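You operate a simulated robot arm through the tools that you are given. There is no shell and no other tool. Be economical: measure what you need, move in short steps, check, and stop when the job is done.

Carry out the task below with a simulated robot arm. There is one attempt and no reset: what you move stays moved.

## Task
Put two of the number blocks from the square table top on the pink bill.

It is judged by the outcome, as a careful person would: the job done as asked, and still so three seconds after it is handed in. It fails if anything else is knocked over, pushed out of place, dropped, spilled or broken.

## Robot
A 7-joint arm with a two-finger parallel gripper, fixed in place. Base frame: the origin is at the foot of the arm, x ahead of it, y to its left, z up; the work surface is at about z = 0. Readings come in mm, rad, newtons and seconds.
With the tool pointing down near the work surface it reaches from about 240 to 620 mm from the base axis. Its first joint turns from -1.152 to 1.152 rad. Payload 2.6 kg.
Tool frame: the origin (TCP) lies between the finger pads and is the grasp point; the fingertips stand 30 mm ahead of it; z points along the fingers, y is the line along which they close. Largest opening 94 mm; finger width 28, thickness 10; the body of the gripper, 50 by 96 mm, starts 55 mm behind the TCP.
Orientation is that of the tool frame in the base frame, as a unit quaternion [x, y, z, w]. With the fingers straight down and closing along the base's y, the tool's x points along the base's -x, its y along +y and its z along -z.

## Interface
- The arm moves only by the tool play_rows. Its argument "increments" is text: rows parted by semicolons, each of 7 numbers parted by spaces: the closure, from 0 (fully open) to 1 (shut), then the shift along the base's x, y, z in units of 250 mm (1.0 is 250 mm), then the turn, a rotation vector about the base's x, y, z in units of 90 degrees (1.0 is 90 degrees). In form: hand x y z wx wy wz; .... A call has 1 to 12 rows; each row is the pose to reach, as a shift and turn from the pose commanded when the call began. A call with a number of a shift or a turn outside -1 to 1 is refused whole. Each row takes 0.2 s and may step no farther than 50 mm and 0.15 rad from the row before; otherwise, or with a gripper value out of range, the whole call is refused. Where a pose cannot be reached the arm comes as near as it can. A force on the tool above 40 N (or 10 N above the force at the start of the call, whichever is more), or a blocked arm, ends the call early, and 0.2 s more pass. The fingers move at their own pace (about 72 mm/s each) and stop on an object; they squeeze with about 22 N. The grip force told is the motor's: it shows also when the fingers shut on nothing. Time passes only in rows, and 0.2 s behind the last, so rows that repeat a pose let the fingers close. The reply holds the time, the measured pose of the TCP, the force on the tool along the base axes, the opening and the grip force, in the units named above and with some noise.
- Cameras (640 x 400 px; columns grow to the right, rows downward): "scene" is fixed at [24.3, 421, 575.4]; the picture's right is [-0.91, -0.42, 0.00], its down [-0.22, 0.47, -0.85] and it looks along [0.36, -0.77, -0.52] (base axes); focal length 356 px, centre (320, 200). "wrist" rides on the gripper at [76, 14, -103] in the tool frame; the picture's right is [-0.18, 0.98, 0.00], its down [-0.75, -0.14, -0.64] and it looks along [-0.63, -0.12, 0.77] (tool axes); focal length 243 px, centre (320, 200). There is no depth. A picture from a camera that has moved, and an enlarged one, comes with that camera's place and axes in the base frame and with its lens. The place of the scene camera against the robot may be out by one fixed shift of up to 12 mm in any direction.
- snapshot(camera): a new picture of that camera. No time passes.
- close_up(camera, box): a new picture of the part [left, top, right, bottom] of that camera's present view, enlarged. No time passes.
- finish_job(): hands the job in; it is judged then, once.

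Go step by step. Nothing tells you positions but the pictures and the camera data: compare them with the known pose of the tool, close in by small moves and look again before you grip or let go. The budget is 90 turns and 38 pictures, counting those below and the enlarged ones. Unless the task says otherwise, let go and move clear before handing in, and close with one line.

The tools are called after "Request:" as a command line: name --argument value ..., lists and objects as JSON in quotes. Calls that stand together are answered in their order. play_rows: Moves the arm, as the interface text tells. Its arguments: {"type":"object","properties":{"increments":{"type":"string"}},"required":["increments"]} The other tools are called the same way: snapshot (camera) takes a picture; close_up (camera, box) takes an enlarged picture of a part of a camera's view; finish_job () hands the job in.

At the start:

```text
t: 0.0
tool_pos: [286.7, -338.5, 282.3]
tcp_rot: [0.0, 1.0, 0.0, 0.0]
wrist_force: [-0.4, -0.1, 0.6]
width: 93.8
finger_force: 0.0
```

scene: 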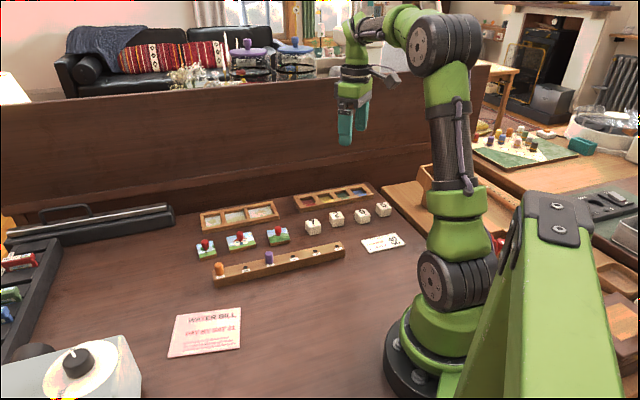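
wrist: 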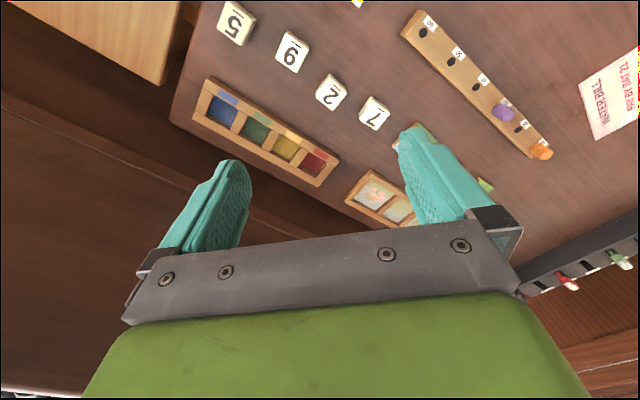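

I see four number blocks in a row near the far side of the table and the pink "water bill" sheet on the near left. I'll zoom in on both before I move.

Request:
close_up --camera "scene" --box '[180, 170, 420, 320]'

Request:
close_up --camera "scene" --box '[140, 280, 300, 380]'

Request:
close_up --camera "wrist" --box '[180, 0, 440, 162]'

```text
2.67 times, centred on (300, 245) of scene
camera zoom: at [24.3, 421.0, 575.4], right [-0.91, -0.42, 0.0], down [-0.22, 0.47, -0.85], along [0.36, -0.77, -0.52], focal length 949 px, centre (373, 80)
```

zoom: 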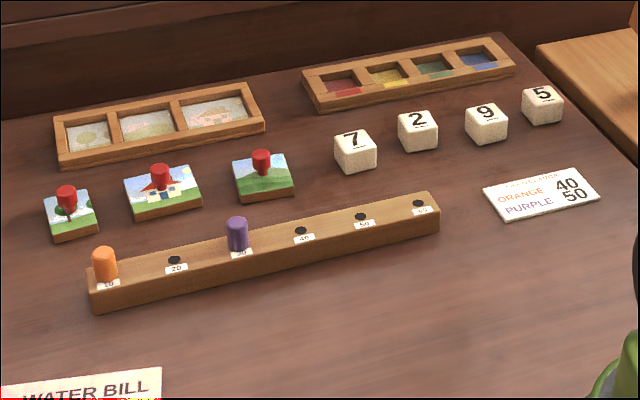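

```text
4.00 times, centred on (220, 330) of scene
camera zoom: at [24.3, 421.0, 575.4], right [-0.91, -0.42, 0.0], down [-0.22, 0.47, -0.85], along [0.36, -0.77, -0.52], focal length 1423 px, centre (720, -320)
```

zoom: 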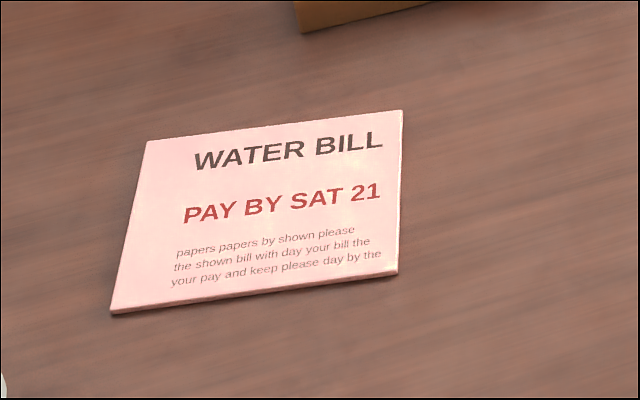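

```text
2.46 times, centred on (310, 81) of wrist
camera zoom: at [208.6, -323.5, 386.2], right [0.18, 0.98, 0.0], down [0.75, -0.14, 0.64], along [0.63, -0.12, -0.77], focal length 597 px, centre (345, 493)
```

zoom: 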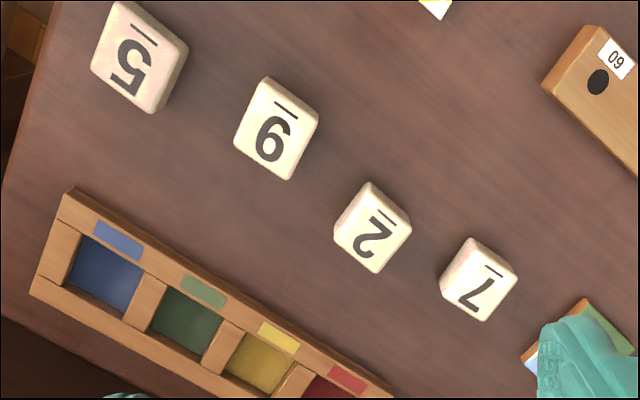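

I put block 7 at about (354, -270) and block 2 at about (313, -328), both with faces turned about 46°. The bill is near (417, 103). Next I hover above block 7 with the fingers turned to close across the row.

Request:
play_rows --increments "0.2 0.034 0.034 -0.066 0 0 0.064; 0.2 0.067 0.069 -0.132 0 0 0.128; 0.2 0.101 0.103 -0.198 0 0 0.192; 0.2 0.135 0.137 -0.265 0 0 0.256; 0.2 0.168 0.171 -0.331 0 0 0.32; 0.2 0.202 0.206 -0.397 0 0 0.383; 0.2 0.235 0.24 -0.463 0 0 0.447; 0.2 0.269 0.274 -0.529 0 0 0.511; 0.2 0.269 0.274 -0.529 0 0 0.511"

Request:
snapshot --camera "wrist"

Request:
close_up --camera "scene" --box '[220, 120, 420, 245]'

```text
t: 2.0
tool_pos: [354.2, -270.6, 151.2]
tcp_rot: [-0.392, 0.92, 0.0, -0.001]
wrist_force: [0.0, -1.0, -0.4]
width: 75.2
finger_force: 0.0
```

```text
32 pictures are left
camera wrist: at [289.7, -314.6, 254.9], right [-0.58, 0.81, 0.0], down [0.62, 0.45, 0.64], along [0.52, 0.37, -0.77], focal length 243 px, centre (320, 200)
```

wrist: 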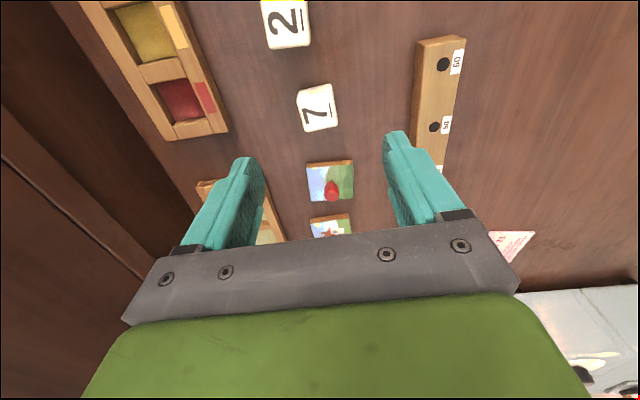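

```text
3.20 times, centred on (320, 182) of scene
camera zoom: at [24.3, 421.0, 575.4], right [-0.91, -0.42, 0.0], down [-0.22, 0.47, -0.85], along [0.36, -0.77, -0.52], focal length 1138 px, centre (320, 256)
```

zoom: 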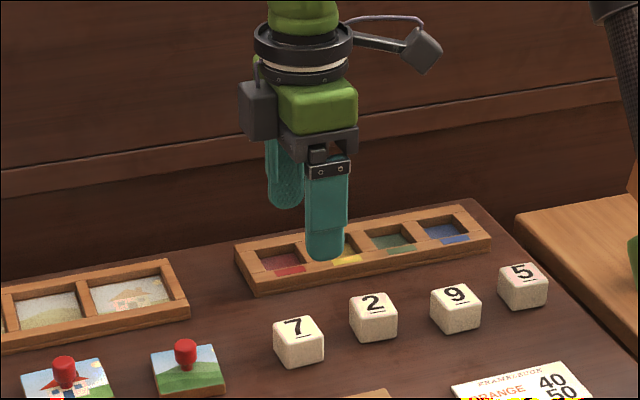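

The fingers sit over block 7, which I now place at about (354, -272). I zoom in to check its turn and size before going down.

Request:
close_up --camera "wrist" --box '[240, 60, 400, 160]'

```text
4.00 times, centred on (320, 110) of wrist
camera zoom: at [289.7, -314.6, 254.9], right [-0.58, 0.81, 0.0], down [0.62, 0.45, 0.64], along [0.52, 0.37, -0.77], focal length 970 px, centre (320, 560)
```

zoom: 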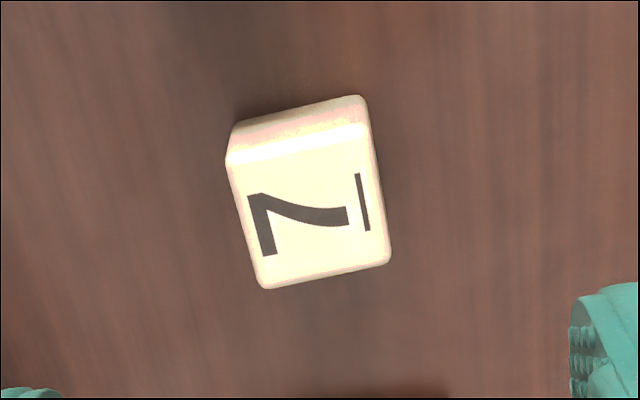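

Block 7 is a cube of about 31 mm, turned about 2° from my fingers and centred near (357, -270). I correct that and go down with the fingers open, but I don't grip yet.

Request:
play_rows --increments "0.2 0.012 0 -0.1 0 0 0.02; 0.2 0.012 0 -0.2 0 0 0.02; 0.2 0.012 0 -0.3 0 0 0.02; 0.2 0.012 0 -0.37 0 0 0.02; 0.2 0.012 0 -0.42 0 0 0.02; 0.2 0.012 0 -0.455 0 0 0.02; 0.2 0.012 0 -0.455 0 0 0.02"

Request:
snapshot --camera "wrist"

Request:
close_up --camera "scene" --box '[240, 150, 400, 250]'

```text
t: 3.6
tool_pos: [355.9, -270.5, 36.5]
tcp_rot: [-0.405, 0.915, 0.001, 0.0]
wrist_force: [-0.6, -0.4, -0.8]
width: 75.3
finger_force: 0.0
```

```text
29 pictures are left
camera wrist: at [292.7, -315.6, 140.2], right [-0.6, 0.8, 0.0], down [0.61, 0.46, 0.64], along [0.51, 0.39, -0.77], focal length 243 px, centre (320, 200)
```

wrist: 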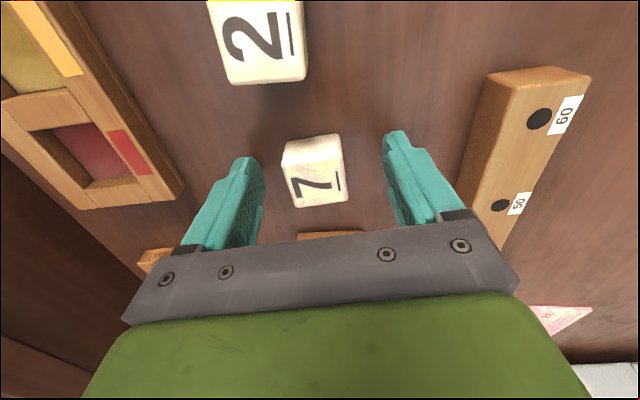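

```text
4.00 times, centred on (320, 200) of scene
camera zoom: at [24.3, 421.0, 575.4], right [-0.91, -0.42, 0.0], down [-0.22, 0.47, -0.85], along [0.36, -0.77, -0.52], focal length 1423 px, centre (320, 200)
```

zoom: 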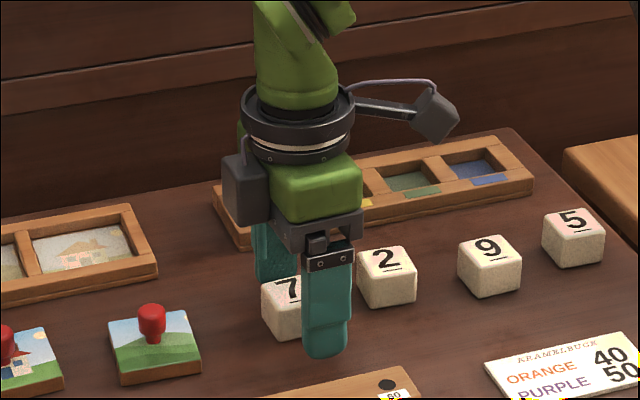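

The block lies between the fingers and lines up well. I close on it.

Request:
play_rows --increments "0.5 0 0 0 0 0 0; 0.8 0 0 0 0 0 0; 0.8 0 0 0 0 0 0; 0.8 0 0 0 0 0 0"

```text
t: 4.6
tool_pos: [356.5, -269.5, 35.8]
tcp_rot: [-0.404, 0.915, 0.0, -0.001]
wrist_force: [-0.6, 0.0, -0.3]
width: 32.8
finger_force: 22.3
```

Block 7 is held at a width of 32.8 mm. I lift it straight up and start across towards the bill.

Request:
play_rows --increments "0.8 0 0 0.1 0 0 0; 0.8 0 0 0.25 0 0 0; 0.8 0 0 0.4 0 0 0; 0.8 0 0 0.54 0 0 0; 0.8 0.02 0.14 0.54 0 0 0; 0.8 0.04 0.28 0.54 0 0 0; 0.8 0.06 0.42 0.54 0 0 0; 0.8 0.08 0.56 0.54 0 0 0; 0.8 0.1 0.7 0.54 0 0 0; 0.8 0.12 0.84 0.54 0 0 -0.05; 0.8 0.13 0.98 0.54 0 0 -0.1; 0.8 0.13 0.98 0.54 0 0 -0.16"

Request:
snapshot --camera "wrist"

```text
t: 7.2
tool_pos: [390.8, -24.5, 172.8]
tcp_rot: [-0.287, 0.958, 0.0, 0.0]
wrist_force: [0.2, 0.1, -0.1]
width: 32.7
finger_force: 21.6
```

```text
27 pictures are left
camera wrist: at [316.5, -53.6, 276.4], right [-0.39, 0.92, 0.0], down [0.71, 0.3, 0.64], along [0.59, 0.25, -0.77], focal length 243 px, centre (320, 200)
```

wrist: 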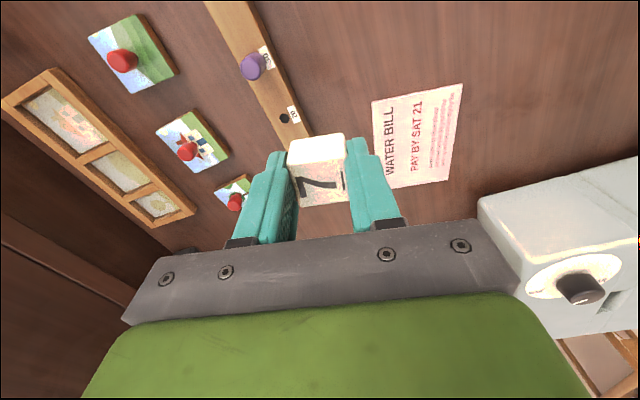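

The bill is centred near (400, 109), with its long axis at about 34°. There is a white box with a knob near its far edge, so I check that clearance first.

Request:
close_up --camera "scene" --box '[0, 240, 256, 400]'

Request:
close_up --camera "wrist" --box '[340, 60, 640, 380]'

```text
2.50 times, centred on (128, 320) of scene
camera zoom: at [24.3, 421.0, 575.4], right [-0.91, -0.42, 0.0], down [-0.22, 0.47, -0.85], along [0.36, -0.77, -0.52], focal length 889 px, centre (800, -100)
```

zoom: 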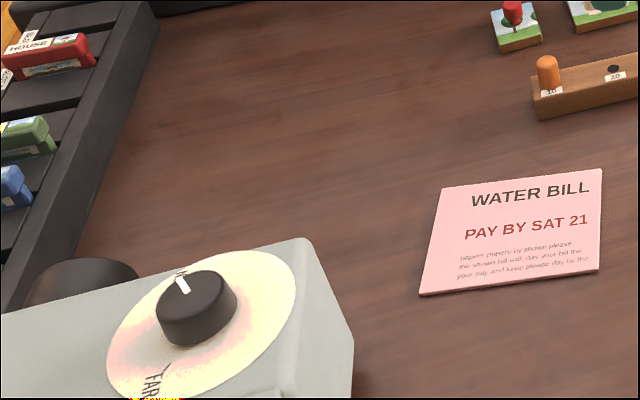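

```text
1.25 times, centred on (490, 220) of wrist
camera zoom: at [316.5, -53.6, 276.4], right [-0.39, 0.92, 0.0], down [0.71, 0.3, 0.64], along [0.59, 0.25, -0.77], focal length 303 px, centre (108, 175)
```

zoom: 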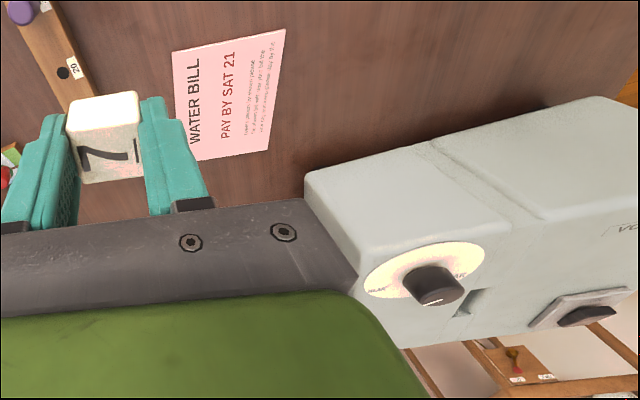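

The white box stands more than 70 mm clear of the drop spot. I move over the far half of the bill, aiming at (423, 124), and come down part way.

Request:
play_rows --increments "0.8 0.033 0.15 0 0 0 0; 0.8 0.067 0.3 0 0 0 0; 0.8 0.1 0.45 0 0 0 0; 0.8 0.134 0.596 0 0 0 0; 0.8 0.134 0.596 -0.15 0 0 0; 0.8 0.134 0.596 -0.3 0 0 0; 0.8 0.134 0.596 -0.4 0 0 0; 0.8 0.134 0.596 -0.445 0 0 0; 0.8 0.134 0.596 -0.445 0 0 0"

Request:
snapshot --camera "wrist"

Request:
close_up --camera "scene" --box '[80, 220, 336, 380]'

```text
t: 9.2
tool_pos: [422.9, 125.3, 60.0]
tcp_rot: [-0.288, 0.958, 0.0, 0.0]
wrist_force: [0.6, 0.3, -0.7]
width: 32.9
finger_force: 22.2
```

```text
24 pictures are left
camera wrist: at [349.5, 95.1, 163.5], right [-0.39, 0.92, 0.0], down [0.71, 0.3, 0.64], along [0.59, 0.25, -0.77], focal length 243 px, centre (320, 200)
```

wrist: 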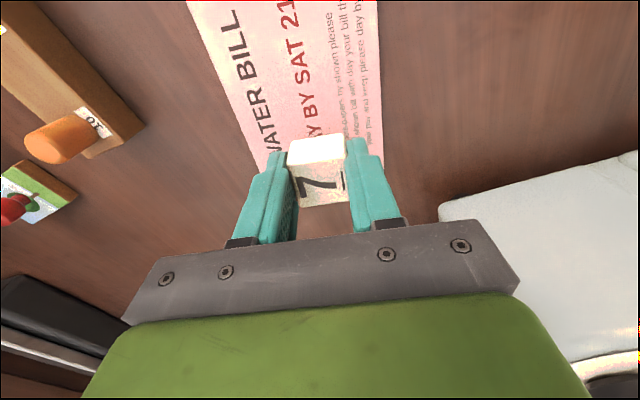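

```text
2.50 times, centred on (208, 300) of scene
camera zoom: at [24.3, 421.0, 575.4], right [-0.91, -0.42, 0.0], down [-0.22, 0.47, -0.85], along [0.36, -0.77, -0.52], focal length 889 px, centre (600, -50)
```

zoom: 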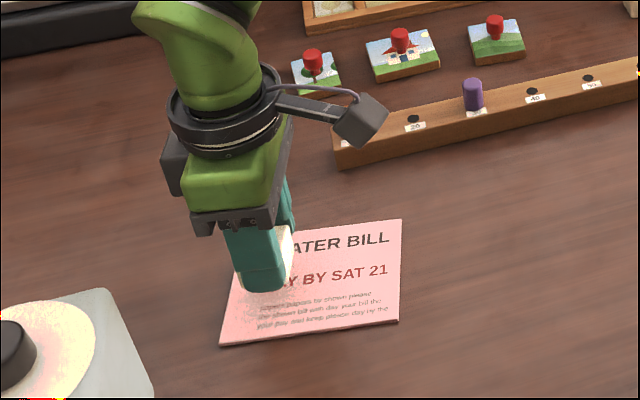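

The block is over the far half of the bill with room on every side. I lower it to just about contact.

Request:
play_rows --increments "0.8 0 0 -0.04 0 0 0; 0.8 0 0 -0.07 0 0 0; 0.8 0 0 -0.084 0 0 0; 0.8 0 0 -0.084 0 0 0"

Request:
close_up --camera "scene" --box '[150, 300, 246, 360]'

```text
t: 10.2
tool_pos: [424.5, 124.7, 40.4]
tcp_rot: [-0.288, 0.958, 0.001, 0.002]
wrist_force: [-2.4, 0.4, 14.5]
width: 33.0
finger_force: 22.3
```

```text
6.67 times, centred on (198, 330) of scene
camera zoom: at [24.3, 421.0, 575.5], right [-0.91, -0.42, 0.0], down [-0.22, 0.47, -0.85], along [0.36, -0.77, -0.52], focal length 2372 px, centre (1133, -667)
```

zoom: 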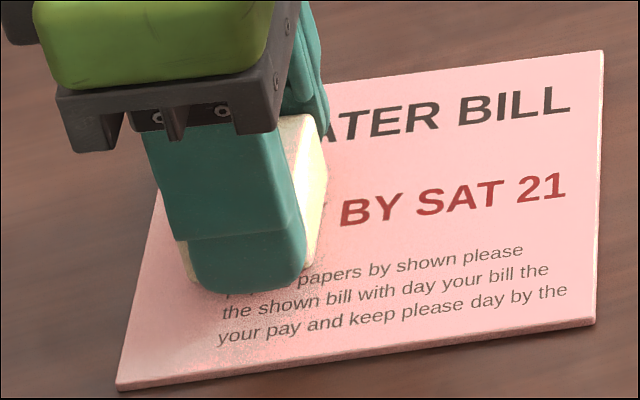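

The force shows the block resting on the bill. I ease up slightly, open, and rise straight up.

Request:
play_rows --increments "0.8 0 0 0.006 0 0 0; 0.6 0 0 0.006 0 0 0; 0.4 0 0 0.006 0 0 0; 0.3 0 0 0.006 0 0 0; 0.3 0 0 0.006 0 0 0; 0.3 0 0 0.08 0 0 0; 0.3 0 0 0.2 0 0 0; 0.3 0 0 0.36 0 0 0; 0.3 0 0 0.54 0 0 0; 0.3 0 0 0.54 0 0 0"

Request:
snapshot --camera "wrist"

Request:
close_up --camera "scene" --box '[150, 280, 278, 360]'

```text
t: 12.4
tool_pos: [420.2, 123.5, 173.6]
tcp_rot: [-0.288, 0.958, 0.001, 0.0]
wrist_force: [0.4, -0.2, -0.2]
width: 66.1
finger_force: 0.0
```

```text
21 pictures are left
camera wrist: at [347.6, 94.6, 277.6], right [-0.39, 0.92, 0.0], down [0.71, 0.3, 0.64], along [0.59, 0.25, -0.77], focal length 243 px, centre (320, 200)
```

wrist: 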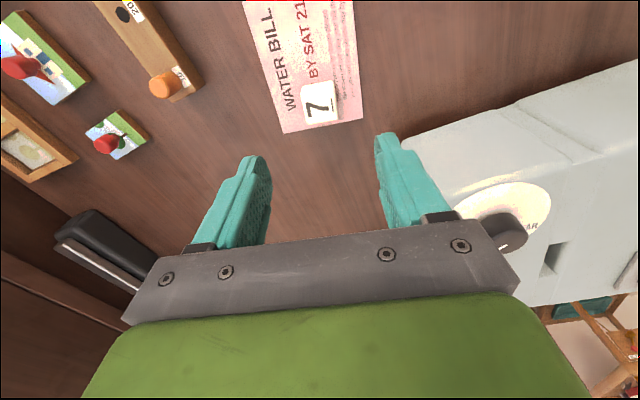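

```text
5.00 times, centred on (214, 320) of scene
camera zoom: at [24.3, 421.0, 575.4], right [-0.91, -0.42, 0.0], down [-0.22, 0.47, -0.85], along [0.36, -0.77, -0.52], focal length 1779 px, centre (850, -400)
```

zoom: 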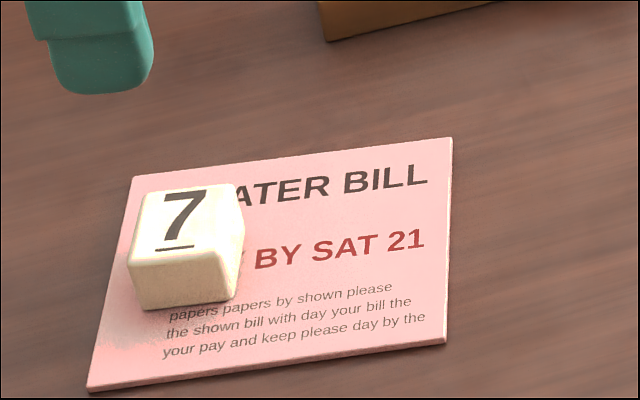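

Block 7 is sitting well on the bill. I go back at height towards block 2, in two legs.

Request:
play_rows --increments "0.3 -0.02 -0.15 0 0 0 0; 0.3 -0.04 -0.3 0 0 0 0; 0.3 -0.06 -0.45 0 0 0 0; 0.3 -0.08 -0.6 0 0 0 0; 0.3 -0.1 -0.75 0 0 0 0.06; 0.3 -0.12 -0.904 0 0 0 0.118"

Request:
play_rows --increments "0.3 -0.06 -0.15 0 0 0 0; 0.3 -0.12 -0.3 0 0 0 0; 0.3 -0.18 -0.45 0 0 0 0; 0.3 -0.23 -0.6 0 0 0 0; 0.3 -0.28 -0.75 0 0 0 0; 0.3 -0.32 -0.904 0 0 0 0; 0.3 -0.32 -0.904 0 0 0 0"

Request:
snapshot --camera "wrist"

Request:
close_up --camera "wrist" --box '[240, 60, 400, 160]'

```text
t: 13.8
tool_pos: [394.1, -101.7, 172.8]
tcp_rot: [-0.375, 0.927, 0.0, 0.0]
wrist_force: [0.5, -0.4, -1.0]
width: 65.8
finger_force: 0.0
```

```text
t: 15.4
tool_pos: [310.9, -327.1, 174.1]
tcp_rot: [-0.375, 0.927, 0.0, 0.001]
wrist_force: [-0.6, 1.4, 0.7]
width: 65.6
finger_force: 0.1
```

```text
19 pictures are left
camera wrist: at [244.4, -368.6, 279.0], right [-0.55, 0.83, 0.0], down [0.64, 0.42, 0.64], along [0.54, 0.35, -0.77], focal length 243 px, centre (320, 200)
```

wrist: 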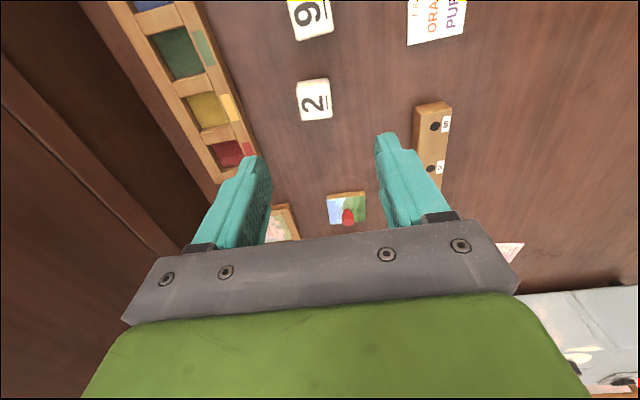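

```text
4.00 times, centred on (320, 110) of wrist
camera zoom: at [244.4, -368.6, 279.0], right [-0.55, 0.83, 0.0], down [0.64, 0.42, 0.64], along [0.54, 0.35, -0.77], focal length 970 px, centre (320, 560)
```

zoom: 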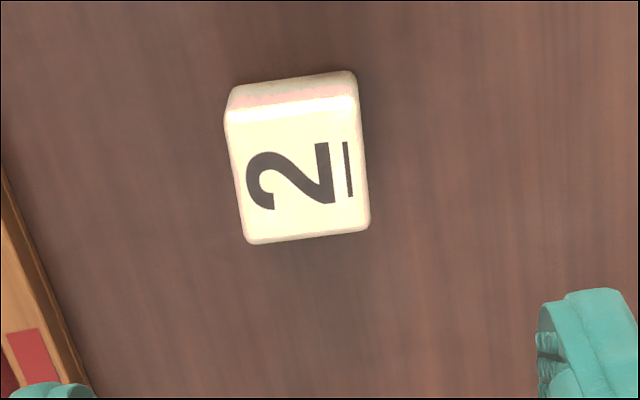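

Block 2 is centred near (315, -329), turned about 3° from my fingers. I correct for that and go down.

Request:
play_rows --increments "0.3 0.008 -0.004 -0.12 0 0 -0.035; 0.3 0.008 -0.004 -0.24 0 0 -0.035; 0.3 0.008 -0.004 -0.36 0 0 -0.035; 0.3 0.008 -0.004 -0.45 0 0 -0.035; 0.3 0.008 -0.004 -0.52 0 0 -0.035; 0.3 0.008 -0.004 -0.552 0 0 -0.035; 0.3 0.008 -0.004 -0.552 0 0 -0.035"

Request:
snapshot --camera "wrist"

```text
t: 17.0
tool_pos: [313.0, -328.4, 36.2]
tcp_rot: [-0.35, 0.937, 0.0, 0.0]
wrist_force: [0.3, 0.5, 0.1]
width: 65.9
finger_force: 0.0
```

```text
17 pictures are left
camera wrist: at [245.0, -366.6, 139.8], right [-0.5, 0.86, 0.0], down [0.66, 0.39, 0.64], along [0.55, 0.32, -0.77], focal length 243 px, centre (320, 200)
```

wrist: 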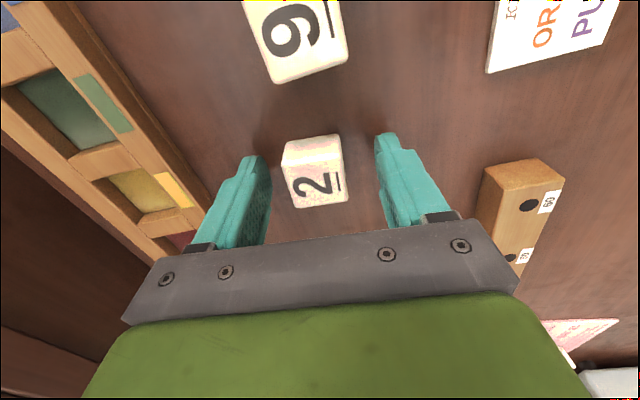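

Block 2 is centred between the fingers. I close on it, lift, and start across.

Request:
play_rows --increments "0.5 0 0 0 0 0 0; 0.8 0 0 0 0 0 0; 0.8 0 0 0 0 0 0; 0.8 0 0 0 0 0 0"

Request:
play_rows --increments "0.8 0 0 0.1 0 0 0; 0.8 0 0 0.25 0 0 0; 0.8 0 0 0.4 0 0 0; 0.8 0 0 0.54 0 0 0; 0.8 0.03 0.14 0.54 0 0 0; 0.8 0.06 0.28 0.54 0 0 0; 0.8 0.09 0.42 0.54 0 0 0; 0.8 0.12 0.56 0.54 0 0 0; 0.8 0.15 0.7 0.54 0 0 -0.03; 0.8 0.18 0.84 0.54 0 0 -0.06; 0.8 0.2 0.98 0.54 0 0 -0.083; 0.8 0.2 0.98 0.54 0 0 -0.083"

Request:
snapshot --camera "wrist"

```text
t: 18.0
tool_pos: [313.1, -328.5, 37.0]
tcp_rot: [-0.349, 0.937, 0.0, 0.0]
wrist_force: [-0.2, -1.2, -0.4]
width: 33.0
finger_force: 22.2
```

```text
t: 20.6
tool_pos: [365.0, -81.8, 171.8]
tcp_rot: [-0.288, 0.958, 0.0, 0.0]
wrist_force: [0.3, -0.1, -0.1]
width: 32.8
finger_force: 22.1
```

```text
16 pictures are left
camera wrist: at [291.9, -110.8, 275.6], right [-0.39, 0.92, 0.0], down [0.71, 0.3, 0.64], along [0.59, 0.25, -0.77], focal length 243 px, centre (320, 200)
```

wrist: 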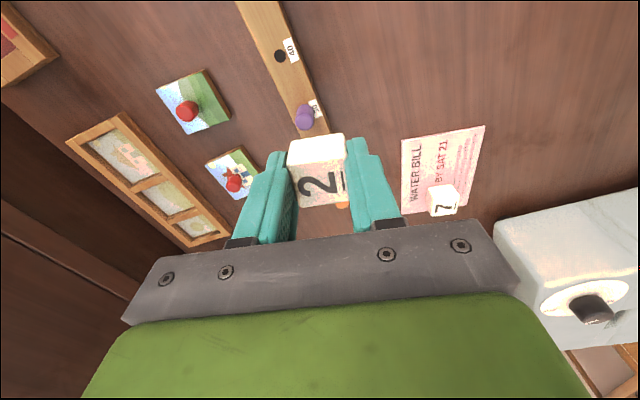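

Block 7 still stands at about (424, 122). I take block 2 over the near half of the bill at (378, 94) and come down part way.

Request:
play_rows --increments "0.8 0.013 0.17 0 0 0 0; 0.8 0.026 0.34 0 0 0 0; 0.8 0.039 0.51 0 0 0 0; 0.8 0.048 0.65 0 0 0 0; 0.8 0.052 0.712 0 0 0 0; 0.8 0.052 0.712 -0.15 0 0 0; 0.8 0.052 0.712 -0.3 0 0 0; 0.8 0.052 0.712 -0.4 0 0 0; 0.8 0.052 0.712 -0.444 0 0 0; 0.8 0.052 0.712 -0.444 0 0 0"

Request:
snapshot --camera "wrist"

Request:
close_up --camera "scene" --box '[130, 260, 290, 360]'

```text
t: 22.8
tool_pos: [378.6, 93.4, 60.4]
tcp_rot: [-0.288, 0.958, 0.0, 0.0]
wrist_force: [-0.3, -0.3, 0.0]
width: 32.8
finger_force: 22.1
```

```text
15 pictures are left
camera wrist: at [305.2, 63.7, 164.3], right [-0.39, 0.92, 0.0], down [0.71, 0.3, 0.64], along [0.59, 0.25, -0.77], focal length 243 px, centre (320, 200)
```

wrist: 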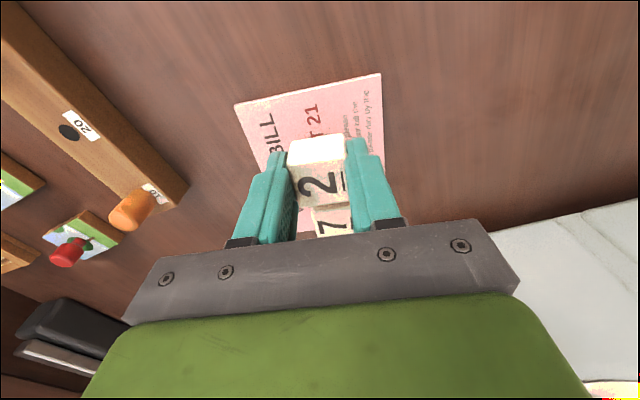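

```text
4.00 times, centred on (210, 310) of scene
camera zoom: at [24.3, 421.0, 575.4], right [-0.91, -0.42, 0.0], down [-0.22, 0.47, -0.85], along [0.36, -0.77, -0.52], focal length 1423 px, centre (760, -240)
```

zoom: 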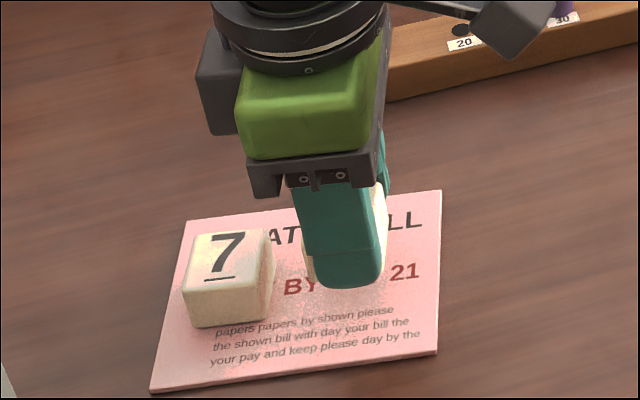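

Block 2 is clear of block 7 and well inside the bill. I lower it to contact, ease up, release, and rise straight up.

Request:
play_rows --increments "0.8 0 0 -0.04 0 0 0; 0.8 0 0 -0.07 0 0 0; 0.8 0 0 -0.08 0 0 0; 0.8 0 0 -0.08 0 0 0"

```text
t: 23.8
tool_pos: [377.4, 92.5, 40.1]
tcp_rot: [-0.287, 0.958, -0.001, 0.001]
wrist_force: [-0.8, 0.2, -0.1]
width: 33.0
finger_force: 21.9
```

There is no contact force yet, so I go a little lower.

Request:
play_rows --increments "0.8 0 0 -0.004 0 0 0; 0.8 0 0 -0.006 0 0 0; 0.8 0 0 -0.006 0 0 0"

```text
t: 24.6
tool_pos: [378.5, 94.9, 39.5]
tcp_rot: [-0.287, 0.958, 0.0, 0.001]
wrist_force: [-1.6, -2.0, 14.7]
width: 32.5
finger_force: 22.0
```

The block is now resting on the bill. I release and rise.

Request:
play_rows --increments "0.8 0 0 0.005 0 0 0; 0.6 0 0 0.005 0 0 0; 0.4 0 0 0.005 0 0 0; 0.3 0 0 0.005 0 0 0; 0.3 0 0 0.005 0 0 0; 0.3 0 0 0.08 0 0 0; 0.3 0 0 0.2 0 0 0; 0.3 0 0 0.36 0 0 0; 0.3 0 0 0.54 0 0 0; 0.3 0 0 0.7 0 0 0; 0.3 -0.05 -0.15 0.7 0 0 0; 0.3 -0.1 -0.3 0.7 0 0 0"

Request:
snapshot --camera "scene"

Request:
close_up --camera "scene" --box '[150, 280, 278, 360]'

```text
t: 27.2
tool_pos: [353.0, 17.6, 213.1]
tcp_rot: [-0.288, 0.958, 0.0, 0.0]
wrist_force: [-0.4, 0.2, -0.7]
width: 65.8
finger_force: 0.0
```

```text
13 pictures are left
```

scene: 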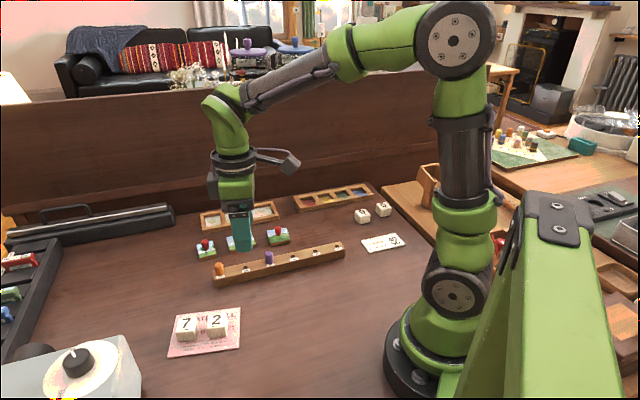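

```text
5.00 times, centred on (214, 320) of scene
camera zoom: at [24.3, 421.1, 575.4], right [-0.91, -0.42, 0.0], down [-0.22, 0.47, -0.85], along [0.36, -0.77, -0.52], focal length 1779 px, centre (850, -400)
```

zoom: 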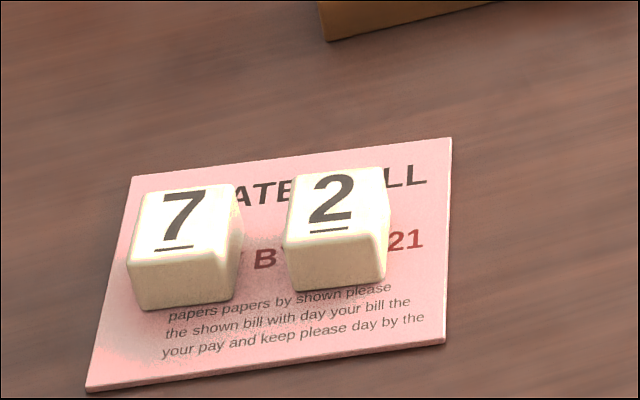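

Both blocks rest fully on the pink bill, nothing else looks disturbed, and the arm is clear. I hand the job in.

Request:
finish_job

```text
The job is handed in.
```

Number blocks 7 and 2 are on the pink bill, and the job is handed in.
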